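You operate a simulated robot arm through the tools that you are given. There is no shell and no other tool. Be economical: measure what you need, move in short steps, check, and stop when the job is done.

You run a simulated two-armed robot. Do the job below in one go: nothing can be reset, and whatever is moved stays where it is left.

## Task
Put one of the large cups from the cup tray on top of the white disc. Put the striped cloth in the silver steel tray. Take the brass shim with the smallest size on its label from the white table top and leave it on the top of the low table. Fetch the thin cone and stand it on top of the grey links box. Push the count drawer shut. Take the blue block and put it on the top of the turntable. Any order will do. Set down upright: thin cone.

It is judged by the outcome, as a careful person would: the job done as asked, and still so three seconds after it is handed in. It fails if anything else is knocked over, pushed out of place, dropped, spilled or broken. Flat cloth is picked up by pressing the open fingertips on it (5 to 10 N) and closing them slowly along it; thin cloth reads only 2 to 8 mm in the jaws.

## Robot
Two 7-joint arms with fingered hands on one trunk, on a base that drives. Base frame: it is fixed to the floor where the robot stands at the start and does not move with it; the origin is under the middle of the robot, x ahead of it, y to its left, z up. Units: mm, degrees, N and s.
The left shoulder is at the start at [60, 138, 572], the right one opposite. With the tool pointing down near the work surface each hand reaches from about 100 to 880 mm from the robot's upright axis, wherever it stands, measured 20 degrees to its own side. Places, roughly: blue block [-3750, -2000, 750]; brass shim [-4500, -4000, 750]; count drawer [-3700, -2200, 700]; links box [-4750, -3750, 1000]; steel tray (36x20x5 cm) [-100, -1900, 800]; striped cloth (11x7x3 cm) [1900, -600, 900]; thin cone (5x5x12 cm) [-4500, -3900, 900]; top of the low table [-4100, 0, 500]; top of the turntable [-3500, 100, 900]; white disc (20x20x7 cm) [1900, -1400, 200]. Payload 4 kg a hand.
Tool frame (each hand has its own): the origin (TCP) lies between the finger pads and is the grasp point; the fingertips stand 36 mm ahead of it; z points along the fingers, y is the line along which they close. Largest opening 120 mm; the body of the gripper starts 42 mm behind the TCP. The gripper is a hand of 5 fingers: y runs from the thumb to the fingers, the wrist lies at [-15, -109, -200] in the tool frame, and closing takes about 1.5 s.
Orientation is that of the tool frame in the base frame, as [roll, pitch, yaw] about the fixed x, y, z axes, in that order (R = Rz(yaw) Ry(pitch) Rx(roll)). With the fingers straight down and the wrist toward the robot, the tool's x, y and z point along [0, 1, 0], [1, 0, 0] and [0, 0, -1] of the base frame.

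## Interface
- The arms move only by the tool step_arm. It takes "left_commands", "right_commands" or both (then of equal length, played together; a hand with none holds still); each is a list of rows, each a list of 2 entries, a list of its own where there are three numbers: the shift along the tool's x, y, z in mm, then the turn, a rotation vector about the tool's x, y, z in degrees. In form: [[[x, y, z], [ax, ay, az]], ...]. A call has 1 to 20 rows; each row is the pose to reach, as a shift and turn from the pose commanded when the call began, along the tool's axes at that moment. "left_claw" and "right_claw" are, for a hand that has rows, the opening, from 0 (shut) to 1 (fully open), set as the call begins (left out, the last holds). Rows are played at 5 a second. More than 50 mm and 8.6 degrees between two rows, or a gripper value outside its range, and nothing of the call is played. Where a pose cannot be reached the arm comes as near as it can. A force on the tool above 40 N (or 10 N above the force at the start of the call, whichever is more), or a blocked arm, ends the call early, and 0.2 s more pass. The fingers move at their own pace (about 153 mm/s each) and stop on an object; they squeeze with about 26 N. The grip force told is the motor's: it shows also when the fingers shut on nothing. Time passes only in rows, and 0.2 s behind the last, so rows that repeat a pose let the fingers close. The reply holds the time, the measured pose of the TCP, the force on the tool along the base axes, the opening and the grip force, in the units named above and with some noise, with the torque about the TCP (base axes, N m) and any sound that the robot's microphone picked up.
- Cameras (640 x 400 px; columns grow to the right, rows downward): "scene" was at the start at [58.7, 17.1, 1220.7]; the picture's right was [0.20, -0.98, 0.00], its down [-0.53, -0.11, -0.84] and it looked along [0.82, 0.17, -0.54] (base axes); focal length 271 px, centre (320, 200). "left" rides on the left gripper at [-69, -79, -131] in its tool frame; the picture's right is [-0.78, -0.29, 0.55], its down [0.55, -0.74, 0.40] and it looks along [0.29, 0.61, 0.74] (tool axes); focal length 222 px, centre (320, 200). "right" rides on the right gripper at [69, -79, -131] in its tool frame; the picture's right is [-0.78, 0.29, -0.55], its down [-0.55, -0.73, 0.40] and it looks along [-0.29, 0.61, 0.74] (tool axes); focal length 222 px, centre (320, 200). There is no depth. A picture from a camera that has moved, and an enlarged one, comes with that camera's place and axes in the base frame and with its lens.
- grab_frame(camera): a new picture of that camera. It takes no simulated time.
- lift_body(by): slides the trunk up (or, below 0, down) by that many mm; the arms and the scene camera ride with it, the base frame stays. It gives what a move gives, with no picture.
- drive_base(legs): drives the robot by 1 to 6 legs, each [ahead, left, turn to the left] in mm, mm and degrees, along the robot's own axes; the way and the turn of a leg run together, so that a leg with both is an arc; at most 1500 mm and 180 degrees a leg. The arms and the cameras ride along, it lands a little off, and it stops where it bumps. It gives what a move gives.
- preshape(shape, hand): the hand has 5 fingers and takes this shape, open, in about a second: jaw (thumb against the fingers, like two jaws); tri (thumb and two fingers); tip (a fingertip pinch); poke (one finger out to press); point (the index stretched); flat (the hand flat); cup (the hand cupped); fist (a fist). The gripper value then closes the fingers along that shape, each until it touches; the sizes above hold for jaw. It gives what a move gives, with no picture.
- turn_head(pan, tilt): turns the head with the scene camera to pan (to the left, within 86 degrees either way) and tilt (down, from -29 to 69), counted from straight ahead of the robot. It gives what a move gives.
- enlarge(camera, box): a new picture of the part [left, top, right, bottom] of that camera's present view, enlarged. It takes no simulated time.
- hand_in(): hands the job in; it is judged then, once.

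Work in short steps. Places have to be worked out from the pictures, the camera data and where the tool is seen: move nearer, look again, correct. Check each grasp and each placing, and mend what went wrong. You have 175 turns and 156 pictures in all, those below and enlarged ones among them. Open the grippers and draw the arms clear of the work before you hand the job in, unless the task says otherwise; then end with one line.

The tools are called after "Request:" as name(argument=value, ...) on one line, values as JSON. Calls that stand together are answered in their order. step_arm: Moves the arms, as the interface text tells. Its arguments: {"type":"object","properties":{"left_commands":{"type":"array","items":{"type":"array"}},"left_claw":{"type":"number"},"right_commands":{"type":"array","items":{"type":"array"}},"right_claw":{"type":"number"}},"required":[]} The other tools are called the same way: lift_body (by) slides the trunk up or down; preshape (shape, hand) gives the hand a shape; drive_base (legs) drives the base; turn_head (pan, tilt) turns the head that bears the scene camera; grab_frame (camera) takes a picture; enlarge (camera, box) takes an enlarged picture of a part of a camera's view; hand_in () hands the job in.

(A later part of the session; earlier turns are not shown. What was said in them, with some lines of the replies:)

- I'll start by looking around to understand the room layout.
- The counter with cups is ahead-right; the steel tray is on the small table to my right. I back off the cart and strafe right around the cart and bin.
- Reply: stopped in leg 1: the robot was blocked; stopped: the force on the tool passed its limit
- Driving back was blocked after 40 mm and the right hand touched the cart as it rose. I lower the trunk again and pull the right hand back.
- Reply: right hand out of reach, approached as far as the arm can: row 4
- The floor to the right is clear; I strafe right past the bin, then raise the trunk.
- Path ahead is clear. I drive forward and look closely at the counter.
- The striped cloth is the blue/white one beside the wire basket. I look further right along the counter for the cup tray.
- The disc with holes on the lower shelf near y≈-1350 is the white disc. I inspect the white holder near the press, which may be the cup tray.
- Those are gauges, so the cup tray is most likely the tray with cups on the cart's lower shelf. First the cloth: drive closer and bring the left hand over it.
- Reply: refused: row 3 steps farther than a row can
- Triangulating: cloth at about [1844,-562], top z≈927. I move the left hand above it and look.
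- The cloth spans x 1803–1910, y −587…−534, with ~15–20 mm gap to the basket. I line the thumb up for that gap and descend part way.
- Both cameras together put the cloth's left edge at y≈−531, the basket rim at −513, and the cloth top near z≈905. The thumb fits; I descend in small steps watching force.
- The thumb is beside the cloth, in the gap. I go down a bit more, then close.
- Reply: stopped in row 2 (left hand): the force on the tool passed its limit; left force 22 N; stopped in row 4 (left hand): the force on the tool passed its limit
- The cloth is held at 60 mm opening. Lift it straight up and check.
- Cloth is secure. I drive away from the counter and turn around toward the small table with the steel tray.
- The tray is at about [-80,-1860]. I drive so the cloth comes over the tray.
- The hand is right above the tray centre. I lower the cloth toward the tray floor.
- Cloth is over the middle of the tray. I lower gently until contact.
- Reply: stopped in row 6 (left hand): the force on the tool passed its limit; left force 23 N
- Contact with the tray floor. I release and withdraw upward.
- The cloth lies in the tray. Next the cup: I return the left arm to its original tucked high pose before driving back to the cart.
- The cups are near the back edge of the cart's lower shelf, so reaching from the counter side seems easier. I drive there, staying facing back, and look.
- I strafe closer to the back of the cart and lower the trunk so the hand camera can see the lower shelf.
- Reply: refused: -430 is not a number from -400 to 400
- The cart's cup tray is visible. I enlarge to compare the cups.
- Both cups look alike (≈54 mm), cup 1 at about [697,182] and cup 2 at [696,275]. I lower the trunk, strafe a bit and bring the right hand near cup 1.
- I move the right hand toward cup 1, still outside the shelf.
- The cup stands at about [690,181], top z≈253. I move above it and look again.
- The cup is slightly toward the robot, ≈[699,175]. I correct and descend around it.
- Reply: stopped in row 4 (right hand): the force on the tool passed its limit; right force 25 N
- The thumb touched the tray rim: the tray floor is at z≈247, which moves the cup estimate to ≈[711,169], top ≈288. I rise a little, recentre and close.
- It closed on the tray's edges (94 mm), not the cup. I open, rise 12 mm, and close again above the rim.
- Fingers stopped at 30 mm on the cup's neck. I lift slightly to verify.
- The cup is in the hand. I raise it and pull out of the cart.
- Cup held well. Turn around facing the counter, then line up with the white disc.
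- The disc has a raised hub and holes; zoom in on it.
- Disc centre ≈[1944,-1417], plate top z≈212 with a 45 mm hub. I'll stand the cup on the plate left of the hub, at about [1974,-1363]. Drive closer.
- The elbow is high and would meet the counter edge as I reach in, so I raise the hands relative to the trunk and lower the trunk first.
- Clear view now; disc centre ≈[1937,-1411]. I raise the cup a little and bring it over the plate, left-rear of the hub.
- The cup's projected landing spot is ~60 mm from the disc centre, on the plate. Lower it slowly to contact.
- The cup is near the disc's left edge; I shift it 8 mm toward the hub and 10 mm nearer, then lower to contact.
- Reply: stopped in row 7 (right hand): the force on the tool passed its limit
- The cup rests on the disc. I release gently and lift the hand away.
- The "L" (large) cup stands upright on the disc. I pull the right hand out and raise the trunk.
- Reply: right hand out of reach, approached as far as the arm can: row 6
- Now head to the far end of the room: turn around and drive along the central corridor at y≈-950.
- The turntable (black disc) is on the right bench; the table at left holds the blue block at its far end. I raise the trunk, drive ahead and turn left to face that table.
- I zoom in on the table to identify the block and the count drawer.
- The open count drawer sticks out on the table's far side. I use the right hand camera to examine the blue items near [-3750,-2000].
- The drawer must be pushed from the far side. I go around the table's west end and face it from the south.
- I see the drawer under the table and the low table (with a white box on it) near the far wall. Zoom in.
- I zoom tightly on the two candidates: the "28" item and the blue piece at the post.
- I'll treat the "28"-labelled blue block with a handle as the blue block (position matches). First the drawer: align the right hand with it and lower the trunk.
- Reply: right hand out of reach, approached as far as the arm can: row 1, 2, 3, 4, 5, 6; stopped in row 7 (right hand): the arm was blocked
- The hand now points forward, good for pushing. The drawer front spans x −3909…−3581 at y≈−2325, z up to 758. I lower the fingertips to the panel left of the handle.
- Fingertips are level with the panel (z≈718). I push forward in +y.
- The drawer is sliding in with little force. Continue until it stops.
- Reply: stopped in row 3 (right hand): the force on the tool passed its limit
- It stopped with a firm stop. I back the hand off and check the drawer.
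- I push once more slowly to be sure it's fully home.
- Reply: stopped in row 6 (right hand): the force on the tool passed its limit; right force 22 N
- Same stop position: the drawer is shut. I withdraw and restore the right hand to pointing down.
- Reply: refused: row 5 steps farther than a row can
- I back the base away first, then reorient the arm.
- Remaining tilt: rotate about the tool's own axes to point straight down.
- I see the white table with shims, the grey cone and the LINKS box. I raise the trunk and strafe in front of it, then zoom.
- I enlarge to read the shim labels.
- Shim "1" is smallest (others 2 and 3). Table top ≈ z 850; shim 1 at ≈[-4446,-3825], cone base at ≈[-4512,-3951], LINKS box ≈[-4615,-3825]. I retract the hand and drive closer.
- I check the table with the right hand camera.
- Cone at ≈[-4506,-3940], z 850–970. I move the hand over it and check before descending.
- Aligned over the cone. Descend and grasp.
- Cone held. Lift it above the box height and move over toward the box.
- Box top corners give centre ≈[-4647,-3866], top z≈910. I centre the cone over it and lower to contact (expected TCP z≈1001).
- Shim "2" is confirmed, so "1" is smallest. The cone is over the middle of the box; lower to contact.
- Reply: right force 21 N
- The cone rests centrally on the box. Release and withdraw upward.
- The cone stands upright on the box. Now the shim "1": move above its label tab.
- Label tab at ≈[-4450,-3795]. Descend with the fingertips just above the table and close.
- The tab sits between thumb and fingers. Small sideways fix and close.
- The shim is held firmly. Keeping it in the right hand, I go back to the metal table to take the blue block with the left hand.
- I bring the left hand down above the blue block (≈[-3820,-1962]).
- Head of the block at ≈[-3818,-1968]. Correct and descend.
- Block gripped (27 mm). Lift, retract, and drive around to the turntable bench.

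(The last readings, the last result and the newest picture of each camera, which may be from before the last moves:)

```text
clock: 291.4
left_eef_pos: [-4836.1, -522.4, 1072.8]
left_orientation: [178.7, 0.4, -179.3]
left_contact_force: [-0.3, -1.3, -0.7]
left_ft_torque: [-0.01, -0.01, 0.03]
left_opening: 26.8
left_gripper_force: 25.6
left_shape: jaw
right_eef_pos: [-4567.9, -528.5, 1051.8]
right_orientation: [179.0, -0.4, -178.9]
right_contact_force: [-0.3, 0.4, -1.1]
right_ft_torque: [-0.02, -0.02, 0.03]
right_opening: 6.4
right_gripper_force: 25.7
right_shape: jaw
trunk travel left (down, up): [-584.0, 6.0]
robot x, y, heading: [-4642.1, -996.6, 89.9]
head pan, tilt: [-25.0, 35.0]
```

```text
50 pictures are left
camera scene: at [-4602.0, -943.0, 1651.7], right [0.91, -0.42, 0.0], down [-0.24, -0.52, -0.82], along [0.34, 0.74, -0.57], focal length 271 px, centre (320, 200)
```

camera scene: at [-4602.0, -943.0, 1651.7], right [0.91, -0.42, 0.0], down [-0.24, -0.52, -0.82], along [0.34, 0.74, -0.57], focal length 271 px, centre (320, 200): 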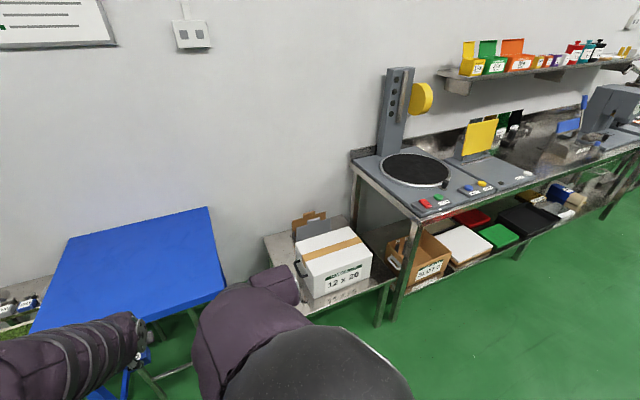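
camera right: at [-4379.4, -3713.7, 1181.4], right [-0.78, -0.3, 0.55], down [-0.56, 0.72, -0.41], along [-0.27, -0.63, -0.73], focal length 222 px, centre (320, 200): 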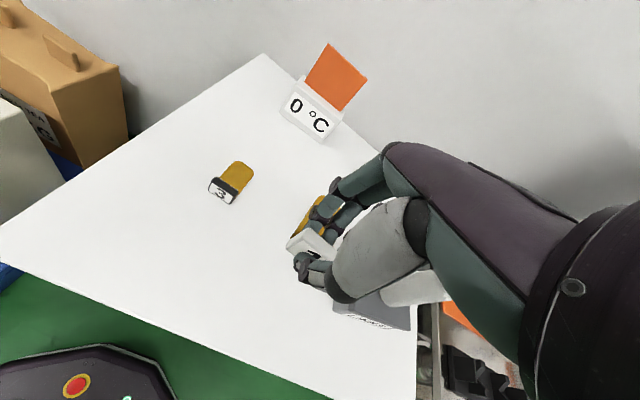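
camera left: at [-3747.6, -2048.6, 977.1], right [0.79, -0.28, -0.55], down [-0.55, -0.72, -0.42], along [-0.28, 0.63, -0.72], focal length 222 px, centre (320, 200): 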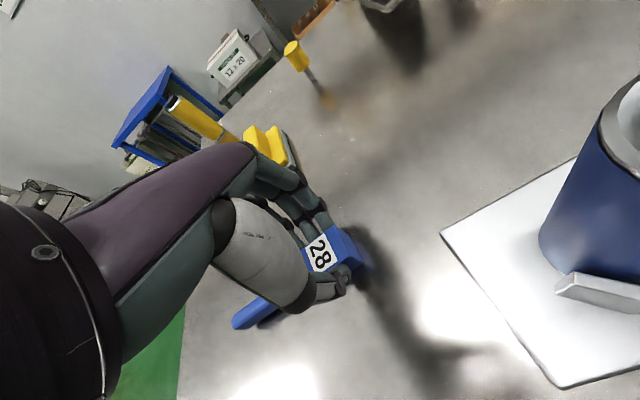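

The turntable disc is at ≈[-3530,75]. I strafe right in front of the bench, then approach.

Request:
drive_base(legs=[[0, -1290, 0], [290, 0, 0]])

Request:
turn_head(pan=20, tilt=45)

Request:
grab_frame(camera="scene")

Request:
grab_frame(camera="left")

```text
clock: 299.5
left_eef_pos: [-3566.1, -228.9, 1072.4]
left_orientation: [178.7, 0.3, -178.7]
left_contact_force: [0.1, -0.6, -1.1]
left_ft_torque: [-0.03, -0.02, 0.0]
left_opening: 26.9
left_gripper_force: 27.0
left_shape: jaw
right_eef_pos: [-3297.7, -232.4, 1052.7]
right_orientation: [179.2, -0.4, -178.3]
right_contact_force: [0.0, -0.3, -2.0]
right_ft_torque: [0.01, -0.03, -0.03]
right_opening: 6.5
right_gripper_force: 25.8
right_shape: jaw
trunk travel left (down, up): [-584.0, 6.0]
robot x, y, heading: [-3363.0, -701.6, 91.1]
head pan, tilt: [-25.0, 35.0]
```

```text
clock: 300.6
left_eef_pos: [-3566.8, -229.3, 1071.8]
left_orientation: [178.7, 0.2, -178.6]
left_contact_force: [0.2, -0.5, -1.4]
left_ft_torque: [0.03, -0.02, 0.0]
left_opening: 26.8
left_gripper_force: 25.8
left_shape: jaw
right_eef_pos: [-3297.8, -230.5, 1051.9]
right_orientation: [179.1, -0.4, -178.3]
right_contact_force: [-0.2, -0.2, -0.3]
right_ft_torque: [0.03, 0.0, -0.02]
right_opening: 6.4
right_gripper_force: 25.9
right_shape: jaw
trunk travel left (down, up): [-584.0, 6.0]
robot x, y, heading: [-3362.2, -701.0, 91.0]
head pan, tilt: [20.0, 45.0]
```

```text
49 pictures are left
camera scene: at [-3392.3, -651.3, 1636.9], right [0.93, 0.36, 0.0], down [0.25, -0.66, -0.71], along [-0.25, 0.66, -0.71], focal length 271 px, centre (320, 200)
```

scene: 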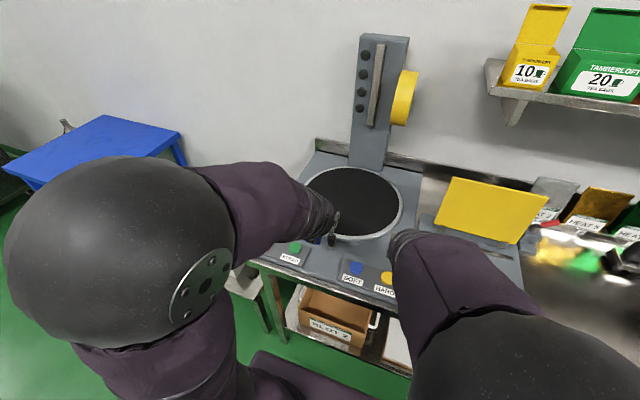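

```text
48 pictures are left
camera left: at [-3495.0, -309.8, 1201.1], right [0.79, -0.26, -0.55], down [-0.53, -0.74, -0.42], along [-0.3, 0.62, -0.72], focal length 222 px, centre (320, 200)
```

left: 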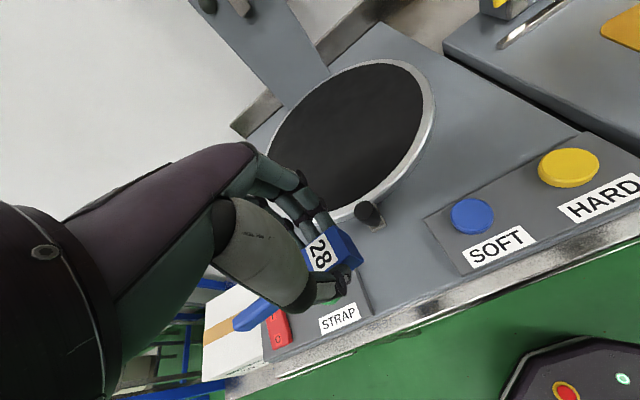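

Turntable top centre ≈[-3535,10], z≈955, radius ≈155 mm. I bring the block over it.

Request:
step_arm(left_commands=[[[-15, 45, -5], [0, 0, 0]], [[-30, 90, -10], [0, 0, 0]], [[-44, 133, -10], [0, 0, 0]], [[-58, 176, -10], [0, 0, 0]], [[-72, 217, -10], [0, 0, 0]]])

Request:
grab_frame(camera="left")

Request:
enlarge(camera="scene", box=[260, 120, 440, 260])

```text
clock: 301.8
left_eef_pos: [-3500.0, -9.3, 1086.7]
left_orientation: [178.6, 0.3, -178.6]
left_contact_force: [-0.3, -0.5, -1.2]
left_ft_torque: [0.03, 0.02, 0.01]
left_opening: 26.8
left_gripper_force: 25.9
left_shape: jaw
right_eef_pos: [-3297.9, -230.5, 1051.0]
right_orientation: [179.2, -0.4, -178.2]
right_contact_force: [-0.7, 0.2, -0.4]
right_ft_torque: [-0.01, 0.0, 0.05]
right_opening: 6.4
right_gripper_force: 26.5
right_shape: jaw
trunk travel left (down, up): [-584.0, 6.0]
robot x, y, heading: [-3367.1, -696.3, 90.5]
head pan, tilt: [20.0, 45.0]
```

```text
47 pictures are left
camera left: at [-3428.3, -90.1, 1215.2], right [0.79, -0.26, -0.55], down [-0.53, -0.74, -0.42], along [-0.3, 0.62, -0.72], focal length 222 px, centre (320, 200)
```

left: 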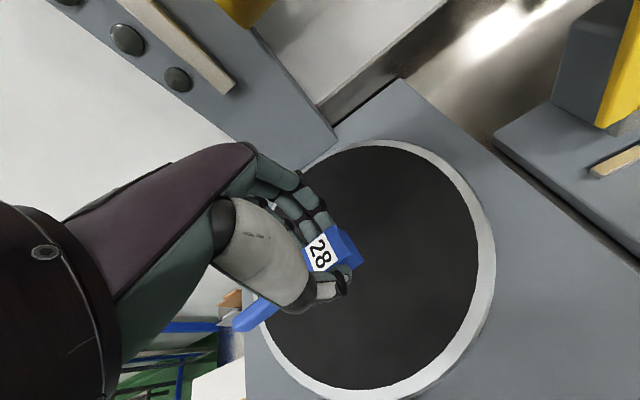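

```text
2.86 times, centred on (350, 190) of scene
camera zoom: at [-3392.1, -649.9, 1636.8], right [0.93, 0.36, 0.0], down [0.25, -0.66, -0.71], along [-0.25, 0.66, -0.71], focal length 774 px, centre (234, 229)
```

zoom: 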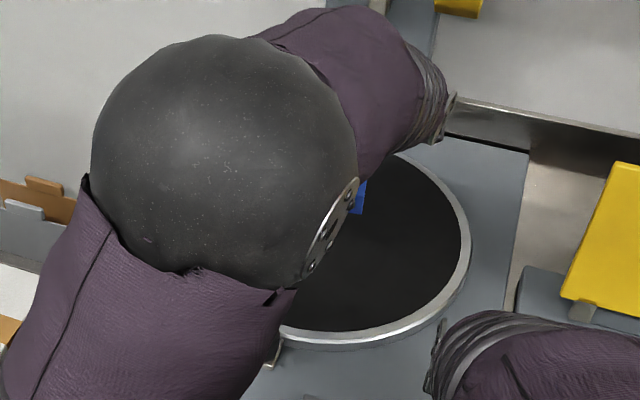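

The block is over the disc; shift 25 mm inward and lower slowly until contact.

Request:
step_arm(left_commands=[[[-8, 12, 30], [0, 0, 0]], [[-15, 25, 60], [0, 0, 0]], [[-15, 25, 80], [0, 0, 0]], [[-15, 25, 88], [0, 0, 0]], [[-15, 25, 96], [0, 0, 0]], [[-15, 25, 104], [0, 0, 0]], [[-15, 25, 112], [0, 0, 0]], [[-15, 25, 120], [0, 0, 0]], [[-15, 25, 128], [0, 0, 0]], [[-15, 25, 136], [0, 0, 0]], [[-15, 25, 144], [0, 0, 0]]])

Request:
grab_frame(camera="left")

```text
clock: 304.0
left_eef_pos: [-3481.4, 24.1, 966.4]
left_orientation: [177.2, 0.7, -178.8]
left_contact_force: [3.2, -4.0, 20.6]
left_ft_torque: [-0.24, -0.11, 0.02]
left_opening: 29.5
left_gripper_force: 25.9
left_shape: jaw
right_eef_pos: [-3297.2, -232.9, 1052.5]
right_orientation: [179.0, -0.3, -178.2]
right_contact_force: [0.4, 0.3, -0.8]
right_ft_torque: [-0.01, 0.02, 0.01]
right_opening: 6.4
right_gripper_force: 26.2
right_shape: jaw
trunk travel left (down, up): [-584.0, 6.0]
robot x, y, heading: [-3366.9, -695.3, 91.1]
head pan, tilt: [20.0, 45.0]
stopped in row 10 (left hand): the force on the tool passed its limit (the readings are from after the stop); the commanded pose is now the measured one
```

```text
45 pictures are left
camera left: at [-3411.8, -60.9, 1093.3], right [0.8, -0.25, -0.55], down [-0.53, -0.73, -0.44], along [-0.29, 0.64, -0.71], focal length 222 px, centre (320, 200)
```

left: 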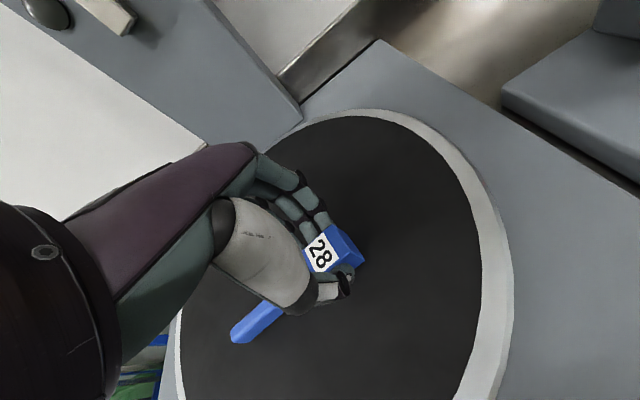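

Contact on the disc at z≈917. Release and lift away.

Request:
step_arm(left_commands=[[[0, 0, -1], [0, 0, 0]], [[0, 0, -2], [0, 0, 0]], [[0, 0, -2], [0, 0, 0]], [[0, 0, -2], [0, 0, 0]]], left_claw=0.55)

Request:
step_arm(left_commands=[[[0, 0, -20], [0, 0, 0]], [[0, 0, -60], [0, 0, 0]], [[0, 0, -100], [0, 0, 0]], [[0, 0, -140], [0, 0, 0]]])

Request:
grab_frame(camera="left")

```text
clock: 305.0
left_eef_pos: [-3484.1, 21.8, 963.7]
left_orientation: [177.7, 0.5, -178.6]
left_contact_force: [-0.1, -0.2, 0.9]
left_ft_torque: [0.02, 0.03, 0.01]
left_opening: 65.8
left_gripper_force: 0.2
left_shape: jaw
right_eef_pos: [-3297.5, -232.5, 1052.3]
right_orientation: [179.1, -0.4, -178.3]
right_contact_force: [0.8, -0.4, -0.5]
right_ft_torque: [-0.01, -0.02, -0.01]
right_opening: 6.7
right_gripper_force: 25.9
right_shape: jaw
trunk travel left (down, up): [-584.0, 6.0]
robot x, y, heading: [-3363.9, -698.3, 91.0]
head pan, tilt: [20.0, 45.0]
```

```text
clock: 306.0
left_eef_pos: [-3484.0, 16.3, 1104.9]
left_orientation: [177.8, 0.5, -178.6]
left_contact_force: [-0.2, 0.3, -0.1]
left_ft_torque: [0.0, 0.01, 0.01]
left_opening: 65.7
left_gripper_force: 0.0
left_shape: jaw
right_eef_pos: [-3299.1, -232.9, 1051.5]
right_orientation: [179.1, -0.3, -178.2]
right_contact_force: [0.1, 0.2, -0.9]
right_ft_torque: [0.02, -0.02, -0.01]
right_opening: 6.5
right_gripper_force: 25.9
right_shape: jaw
trunk travel left (down, up): [-584.0, 6.0]
robot x, y, heading: [-3363.4, -696.2, 90.7]
head pan, tilt: [20.0, 45.0]
```

```text
44 pictures are left
camera left: at [-3414.5, -67.1, 1232.0], right [0.8, -0.25, -0.55], down [-0.53, -0.73, -0.43], along [-0.3, 0.63, -0.71], focal length 222 px, centre (320, 200)
```

left: 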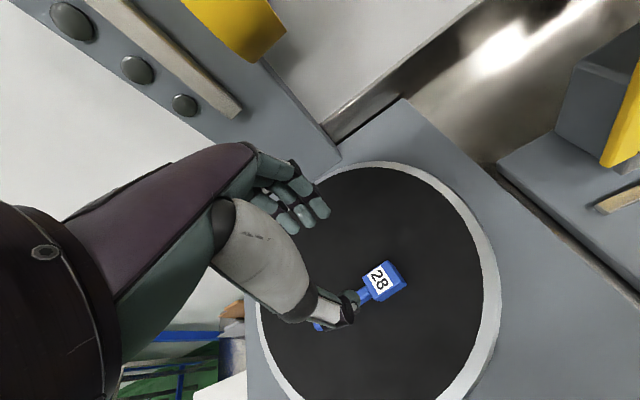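

The block lies on the turntable. Retract and raise the left hand, then drive toward the low table and look.

Request:
step_arm(left_commands=[[[0, -40, -20], [0, 0, 0]], [[0, -80, -45], [0, 0, 0]], [[0, -120, -70], [0, 0, 0]], [[0, -160, -95], [0, 0, 0]], [[0, -200, -120], [0, 0, 0]], [[5, -230, -150], [0, 0, 0]], [[10, -260, -180], [0, 0, 0]], [[15, -280, -215], [0, 0, 0]], [[20, -300, -250], [0, 0, 0]]])

Request:
drive_base(legs=[[-250, 0, -1], [0, 750, 0]])

Request:
turn_head(pan=5, tilt=40)

Request:
grab_frame(camera="scene")

```text
clock: 308.0
left_eef_pos: [-3498.4, -294.9, 1342.8]
left_orientation: [177.7, 0.5, -178.8]
left_contact_force: [-1.0, 0.5, -0.5]
left_ft_torque: [0.06, 0.0, -0.01]
left_opening: 65.9
left_gripper_force: 0.1
left_shape: jaw
right_eef_pos: [-3298.2, -231.3, 1051.4]
right_orientation: [179.1, -0.5, -178.2]
right_contact_force: [0.6, -0.4, 0.0]
right_ft_torque: [-0.03, 0.02, -0.03]
right_opening: 6.7
right_gripper_force: 26.0
right_shape: jaw
trunk travel left (down, up): [-584.0, 6.0]
robot x, y, heading: [-3364.7, -699.4, 90.9]
head pan, tilt: [20.0, 45.0]
```

```text
clock: 313.4
left_eef_pos: [-4233.0, -531.9, 1342.7]
left_orientation: [177.7, 0.4, 179.5]
left_contact_force: [0.8, 0.6, -0.5]
left_ft_torque: [0.01, -0.01, -0.03]
left_opening: 65.6
left_gripper_force: 0.1
left_shape: jaw
right_eef_pos: [-4028.9, -476.9, 1051.4]
right_orientation: [179.1, -0.4, 179.9]
right_contact_force: [-0.9, -0.7, -1.1]
right_ft_torque: [-0.03, 0.03, 0.02]
right_opening: 6.7
right_gripper_force: 25.8
right_shape: jaw
trunk travel left (down, up): [-584.0, 6.0]
robot x, y, heading: [-4107.9, -941.2, 89.2]
head pan, tilt: [20.0, 45.0]
```

```text
clock: 314.2
left_eef_pos: [-4231.5, -533.4, 1342.0]
left_orientation: [177.6, 0.5, 179.5]
left_contact_force: [0.3, -0.6, 0.5]
left_ft_torque: [0.0, 0.0, -0.01]
left_opening: 65.6
left_gripper_force: 0.2
left_shape: jaw
right_eef_pos: [-4028.8, -476.1, 1052.4]
right_orientation: [179.1, -0.4, 179.8]
right_contact_force: [0.2, -0.3, -0.5]
right_ft_torque: [-0.01, 0.02, 0.02]
right_opening: 6.4
right_gripper_force: 26.1
right_shape: jaw
trunk travel left (down, up): [-584.0, 6.0]
robot x, y, heading: [-4111.2, -943.8, 89.0]
head pan, tilt: [5.0, 40.0]
```

```text
43 pictures are left
camera scene: at [-4115.5, -884.8, 1644.1], right [1.0, 0.07, 0.0], down [0.05, -0.64, -0.77], along [-0.05, 0.76, -0.64], focal length 271 px, centre (320, 200)
```

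scene: 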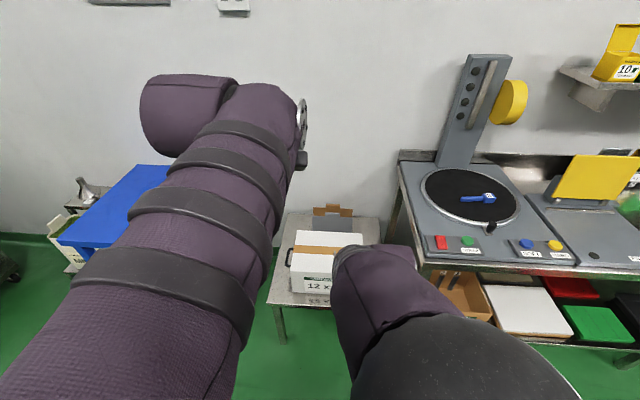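

The block is on the turntable. The low table spans x −4400…−3840, y −262…325 with a white box on its front part. I zoom in for free space.

Request:
enlarge(camera="scene", box=[255, 190, 415, 310])

Request:
grab_frame(camera="right")

```text
3.33 times, centred on (335, 250) of scene
camera zoom: at [-4115.5, -884.8, 1644.1], right [1.0, 0.07, 0.0], down [0.05, -0.64, -0.77], along [-0.05, 0.76, -0.64], focal length 904 px, centre (270, 33)
```

zoom: 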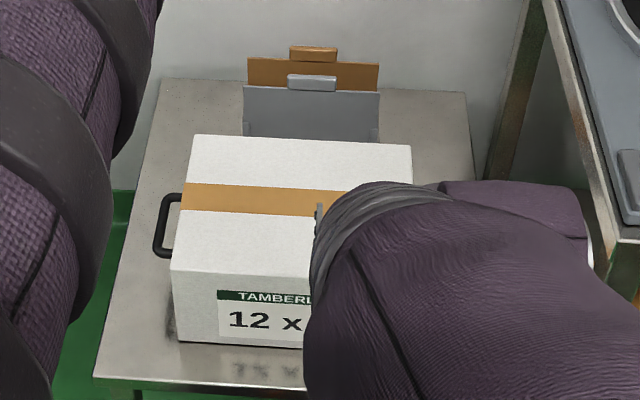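

```text
41 pictures are left
camera right: at [-4097.9, -558.1, 1180.5], right [0.79, 0.28, 0.55], down [0.55, -0.73, -0.41], along [0.28, 0.62, -0.73], focal length 222 px, centre (320, 200)
```

right: 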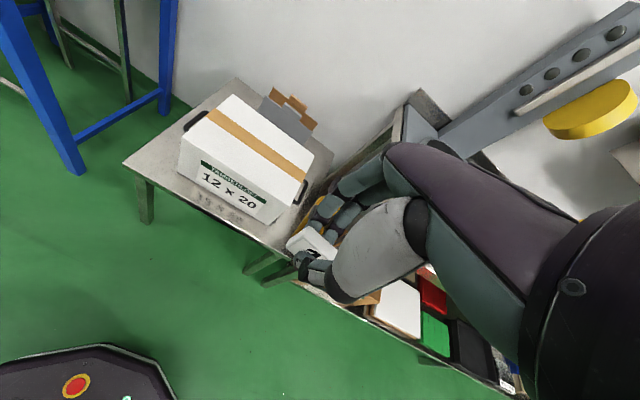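

I'll set the shim on the free front-left corner of the low table (≈[-4345,-240]). Drive into position and lower the trunk.

Request:
drive_base(legs=[[0, 315, 1], [205, 0, 0]])

Request:
lift_body(by=-300)

Request:
turn_head(pan=0, tilt=50)

Request:
grab_frame(camera="scene")

Request:
grab_frame(camera="right")

```text
clock: 317.5
left_eef_pos: [-4554.7, -325.5, 1342.0]
left_orientation: [177.8, 0.5, -179.2]
left_contact_force: [0.6, 1.0, 0.2]
left_ft_torque: [-0.03, -0.02, 0.0]
left_opening: 65.6
left_gripper_force: 0.0
left_shape: jaw
right_eef_pos: [-4353.4, -265.9, 1050.1]
right_orientation: [179.2, -0.4, -178.8]
right_contact_force: [-1.2, 0.2, -0.7]
right_ft_torque: [-0.02, -0.01, -0.02]
right_opening: 6.5
right_gripper_force: 26.2
right_shape: jaw
trunk travel left (down, up): [-584.0, 6.0]
robot x, y, heading: [-4426.3, -729.2, 90.1]
head pan, tilt: [5.0, 40.0]
```

```text
clock: 320.5
left_eef_pos: [-4554.5, -327.4, 1042.0]
left_orientation: [177.6, 0.6, -179.2]
left_contact_force: [-0.5, 0.2, 0.6]
left_ft_torque: [-0.03, 0.03, 0.0]
left_opening: 65.8
left_gripper_force: 0.0
left_shape: jaw
right_eef_pos: [-4352.6, -267.4, 751.7]
right_orientation: [179.1, -0.4, -178.9]
right_contact_force: [-0.3, 0.2, 0.3]
right_ft_torque: [-0.04, 0.04, 0.02]
right_opening: 6.3
right_gripper_force: 25.9
right_shape: jaw
trunk travel left (down, up): [-284.0, 306.0]
robot x, y, heading: [-4424.3, -731.3, 90.3]
head pan, tilt: [5.0, 40.0]
```

```text
clock: 321.3
left_eef_pos: [-4555.4, -326.4, 1042.0]
left_orientation: [177.7, 0.5, -179.3]
left_contact_force: [0.1, -0.7, -0.5]
left_ft_torque: [-0.04, -0.03, -0.01]
left_opening: 66.0
left_gripper_force: 0.0
left_shape: jaw
right_eef_pos: [-4352.7, -267.0, 752.2]
right_orientation: [179.2, -0.3, -178.8]
right_contact_force: [-0.2, 0.2, -1.3]
right_ft_torque: [0.0, 0.02, 0.0]
right_opening: 6.5
right_gripper_force: 26.1
right_shape: jaw
trunk travel left (down, up): [-284.0, 306.0]
robot x, y, heading: [-4422.8, -728.1, 90.3]
head pan, tilt: [0.0, 50.0]
```

```text
40 pictures are left
camera scene: at [-4423.2, -685.3, 1330.0], right [1.0, 0.01, 0.0], down [0.0, -0.77, -0.64], along [0.0, 0.64, -0.77], focal length 271 px, centre (320, 200)
```

scene: 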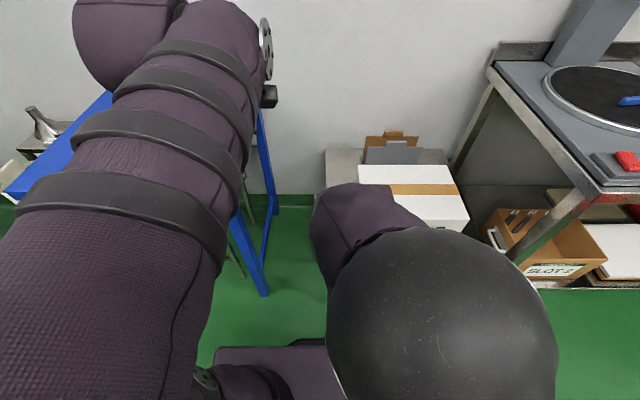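

```text
39 pictures are left
camera right: at [-4420.2, -350.7, 880.5], right [0.78, 0.3, 0.55], down [0.56, -0.72, -0.41], along [0.27, 0.63, -0.73], focal length 222 px, centre (320, 200)
```

right: 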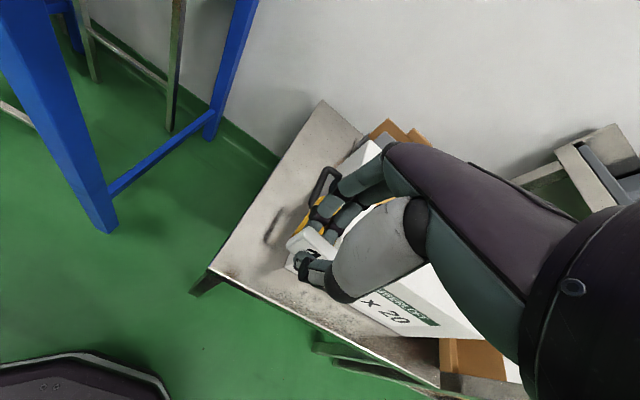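

The corner is at ≈[-4400,-265]. I shift to ≈[-4362,-235] and descend most of the way, then check.

Request:
step_arm(right_commands=[[[8, 32, 0], [0, 0, 0]], [[8, 32, 45], [0, 0, 0]], [[8, 32, 90], [0, 0, 0]], [[8, 32, 130], [0, 0, 0]], [[8, 32, 165], [0, 0, 0]]])

Request:
grab_frame(camera="right")

```text
clock: 322.5
left_eef_pos: [-4554.7, -327.3, 1042.2]
left_orientation: [177.8, 0.5, -179.2]
left_contact_force: [-0.5, -0.3, 0.3]
left_ft_torque: [0.03, -0.01, 0.01]
left_opening: 66.1
left_gripper_force: 0.1
left_shape: jaw
right_eef_pos: [-4362.8, -233.2, 587.0]
right_orientation: [179.1, -0.5, -178.8]
right_contact_force: [0.5, -0.1, -0.7]
right_ft_torque: [-0.03, 0.0, -0.03]
right_opening: 6.5
right_gripper_force: 25.9
right_shape: jaw
trunk travel left (down, up): [-284.0, 306.0]
robot x, y, heading: [-4424.0, -731.1, 90.4]
head pan, tilt: [0.0, 50.0]
```

```text
38 pictures are left
camera right: at [-4430.5, -316.3, 715.1], right [0.78, 0.3, 0.55], down [0.56, -0.72, -0.41], along [0.27, 0.63, -0.73], focal length 222 px, centre (320, 200)
```

right: 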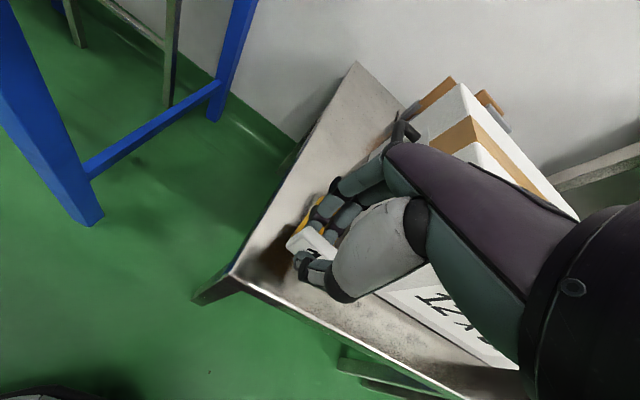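

Clear of the box and within the table edge. Lower slowly to contact.

Request:
step_arm(right_commands=[[[0, 0, 12], [0, 0, 0]], [[0, 0, 24], [0, 0, 0]], [[0, 0, 32], [0, 0, 0]], [[0, 0, 38], [0, 0, 0]], [[0, 0, 42], [0, 0, 0]], [[0, 0, 46], [0, 0, 0]], [[0, 0, 50], [0, 0, 0]], [[0, 0, 54], [0, 0, 0]]])

Request:
grab_frame(camera="right")

```text
clock: 324.3
left_eef_pos: [-4553.4, -327.5, 1042.5]
left_orientation: [177.6, 0.5, -179.4]
left_contact_force: [-0.9, -0.8, -1.0]
left_ft_torque: [0.02, 0.02, 0.0]
left_opening: 65.9
left_gripper_force: 0.1
left_shape: jaw
right_eef_pos: [-4363.0, -230.6, 539.1]
right_orientation: [178.4, -0.6, -178.9]
right_contact_force: [2.4, -6.4, 27.4]
right_ft_torque: [-0.18, -0.04, 0.04]
right_opening: 9.9
right_gripper_force: 26.1
right_shape: jaw
trunk travel left (down, up): [-284.0, 306.0]
robot x, y, heading: [-4426.3, -732.4, 90.1]
head pan, tilt: [0.0, 50.0]
stopped in row 8 (right hand): the force on the tool passed its limit (the readings are from after the stop); the commanded pose is now the measured one
```

```text
37 pictures are left
camera right: at [-4430.7, -314.2, 666.6], right [0.79, 0.29, 0.55], down [0.56, -0.71, -0.42], along [0.27, 0.64, -0.72], focal length 222 px, centre (320, 200)
```

right: 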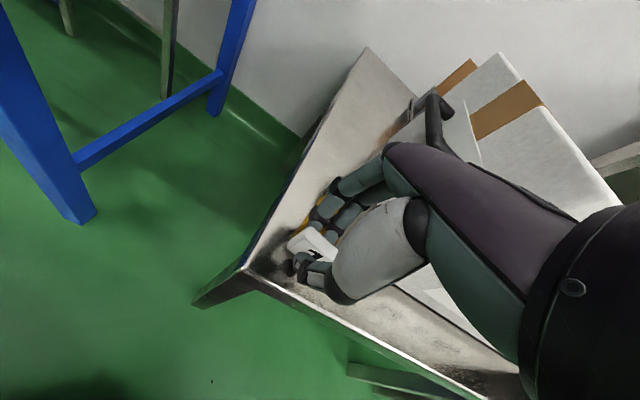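

It rests on the table top. Release and lift the hand straight up.

Request:
step_arm(right_commands=[[[0, 0, -2], [0, 0, 0]], [[0, 0, -2], [0, 0, 0]], [[0, 0, -2], [0, 0, 0]], [[0, 0, -2], [0, 0, 0]]], right_claw=0.35)

Request:
step_arm(right_commands=[[[0, 0, -20], [0, 0, 0]], [[0, 0, -55], [0, 0, 0]], [[0, 0, -95], [0, 0, 0]], [[0, 0, -135], [0, 0, 0]], [[0, 0, -175], [0, 0, 0]], [[0, 0, -215], [0, 0, 0]]])

Request:
grab_frame(camera="right")

```text
clock: 325.3
left_eef_pos: [-4553.7, -326.3, 1042.4]
left_orientation: [177.7, 0.5, -179.5]
left_contact_force: [-0.6, 0.7, 0.3]
left_ft_torque: [-0.03, -0.01, 0.01]
left_opening: 65.7
left_gripper_force: 0.1
left_shape: jaw
right_eef_pos: [-4363.7, -230.0, 537.8]
right_orientation: [178.7, -0.5, -179.0]
right_contact_force: [0.4, -0.1, -0.2]
right_ft_torque: [-0.02, 0.01, -0.03]
right_opening: 41.9
right_gripper_force: 0.0
right_shape: jaw
trunk travel left (down, up): [-284.0, 306.0]
robot x, y, heading: [-4424.7, -732.2, 90.3]
head pan, tilt: [0.0, 50.0]
```

```text
clock: 326.7
left_eef_pos: [-4554.5, -327.0, 1041.9]
left_orientation: [177.7, 0.4, -179.4]
left_contact_force: [0.2, 0.0, -0.5]
left_ft_torque: [0.0, 0.0, 0.02]
left_opening: 65.9
left_gripper_force: 0.2
left_shape: jaw
right_eef_pos: [-4362.3, -235.7, 753.9]
right_orientation: [178.7, -0.5, -178.9]
right_contact_force: [0.3, -0.4, -0.1]
right_ft_torque: [0.02, 0.01, 0.01]
right_opening: 42.1
right_gripper_force: 0.1
right_shape: jaw
trunk travel left (down, up): [-284.0, 306.0]
robot x, y, heading: [-4427.7, -731.4, 90.3]
head pan, tilt: [0.0, 50.0]
```

```text
36 pictures are left
camera right: at [-4429.3, -319.7, 882.9], right [0.78, 0.29, 0.55], down [0.56, -0.72, -0.42], along [0.27, 0.63, -0.73], focal length 222 px, centre (320, 200)
```

right: 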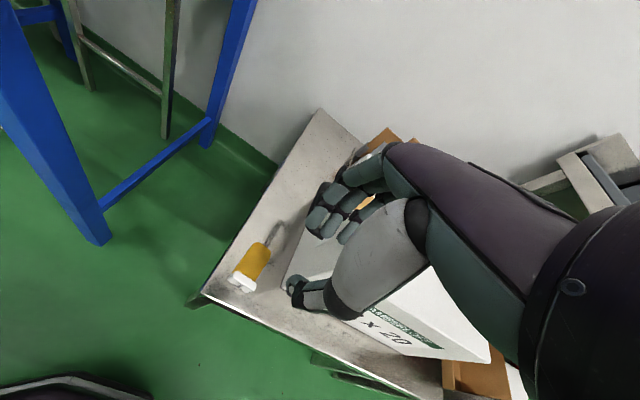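

The shim lies on the low table. I back away so both arms are clear and take a final look at turntable and low table.

Request:
drive_base(legs=[[-300, 0, 0]])

Request:
step_arm(right_commands=[[[0, 0, 0], [0, 0, 0]], [[0, 0, 0], [0, 0, 0]]], right_claw=1.0, left_commands=[[[0, 0, 0], [0, 0, 0]], [[0, 0, 0], [0, 0, 0]]], left_claw=1.0)

Request:
turn_head(pan=-20, tilt=30)

Request:
grab_frame(camera="scene")

Request:
grab_frame(camera="right")

```text
clock: 328.7
left_eef_pos: [-4552.0, -629.0, 1042.8]
left_orientation: [177.7, 0.3, -179.4]
left_contact_force: [-0.5, 0.7, -1.1]
left_ft_torque: [-0.01, -0.02, -0.03]
left_opening: 65.7
left_gripper_force: 0.0
left_shape: jaw
right_eef_pos: [-4359.4, -538.3, 754.7]
right_orientation: [178.8, -0.5, -179.2]
right_contact_force: [-0.1, 0.3, 0.1]
right_ft_torque: [-0.02, -0.01, 0.04]
right_opening: 41.9
right_gripper_force: 0.0
right_shape: jaw
trunk travel left (down, up): [-284.0, 306.0]
robot x, y, heading: [-4422.1, -1033.8, 90.0]
head pan, tilt: [0.0, 50.0]
```

```text
clock: 329.3
left_eef_pos: [-4552.1, -628.2, 1043.2]
left_orientation: [177.7, 0.5, -179.5]
left_contact_force: [0.5, -0.5, 0.8]
left_ft_torque: [-0.01, 0.0, 0.01]
left_opening: 119.8
left_gripper_force: 0.1
left_shape: jaw
right_eef_pos: [-4359.8, -537.5, 753.5]
right_orientation: [178.6, -0.4, -179.1]
right_contact_force: [0.1, -0.3, 0.4]
right_ft_torque: [0.02, -0.03, -0.02]
right_opening: 119.4
right_gripper_force: 0.1
right_shape: jaw
trunk travel left (down, up): [-284.0, 306.0]
robot x, y, heading: [-4425.2, -1033.1, 90.1]
head pan, tilt: [0.0, 50.0]
```

```text
clock: 330.2
left_eef_pos: [-4552.3, -627.7, 1042.8]
left_orientation: [177.7, 0.5, -179.5]
left_contact_force: [-0.4, -0.7, -0.5]
left_ft_torque: [0.0, 0.0, -0.01]
left_opening: 119.4
left_gripper_force: 0.1
left_shape: jaw
right_eef_pos: [-4359.3, -538.5, 755.2]
right_orientation: [178.7, -0.5, -179.2]
right_contact_force: [-0.1, -0.1, 0.6]
right_ft_torque: [-0.02, -0.02, -0.01]
right_opening: 119.4
right_gripper_force: 0.1
right_shape: jaw
trunk travel left (down, up): [-284.0, 306.0]
robot x, y, heading: [-4421.1, -1034.1, 90.2]
head pan, tilt: [-20.0, 30.0]
```

```text
35 pictures are left
camera scene: at [-4391.1, -980.1, 1359.4], right [0.94, -0.34, 0.0], down [-0.17, -0.47, -0.87], along [0.29, 0.81, -0.5], focal length 271 px, centre (320, 200)
```

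scene: 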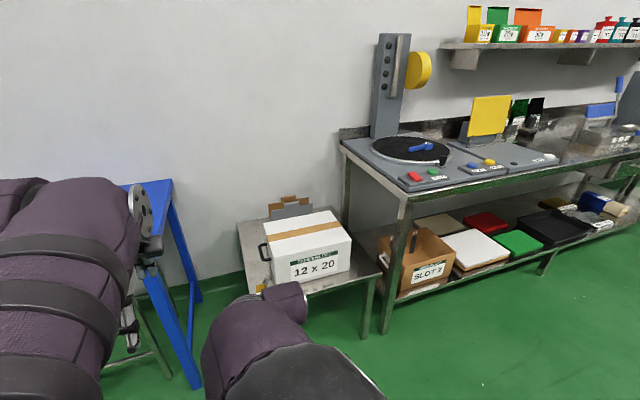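

```text
34 pictures are left
camera right: at [-4427.1, -622.1, 882.4], right [0.79, 0.29, 0.55], down [0.56, -0.72, -0.42], along [0.27, 0.63, -0.73], focal length 222 px, centre (320, 200)
```

right: 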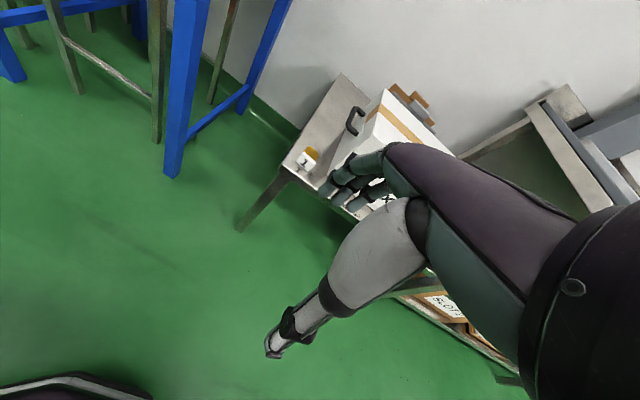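

Every item is placed, the drawer is pushed to its stop, both grippers are open and the arms are clear of the work. I'm handing the job in.

Request:
hand_in()

```text
The job is handed in.
```

All six parts are done and handed in: large "L" cup on the white disc, striped cloth in the steel tray, shim "1" on the low table, cone upright on the links box, count drawer pushed to its stop, and blue block on the turntable — I took the blue "28" piece with a handle to be that block, as the closest match to the place you gave.
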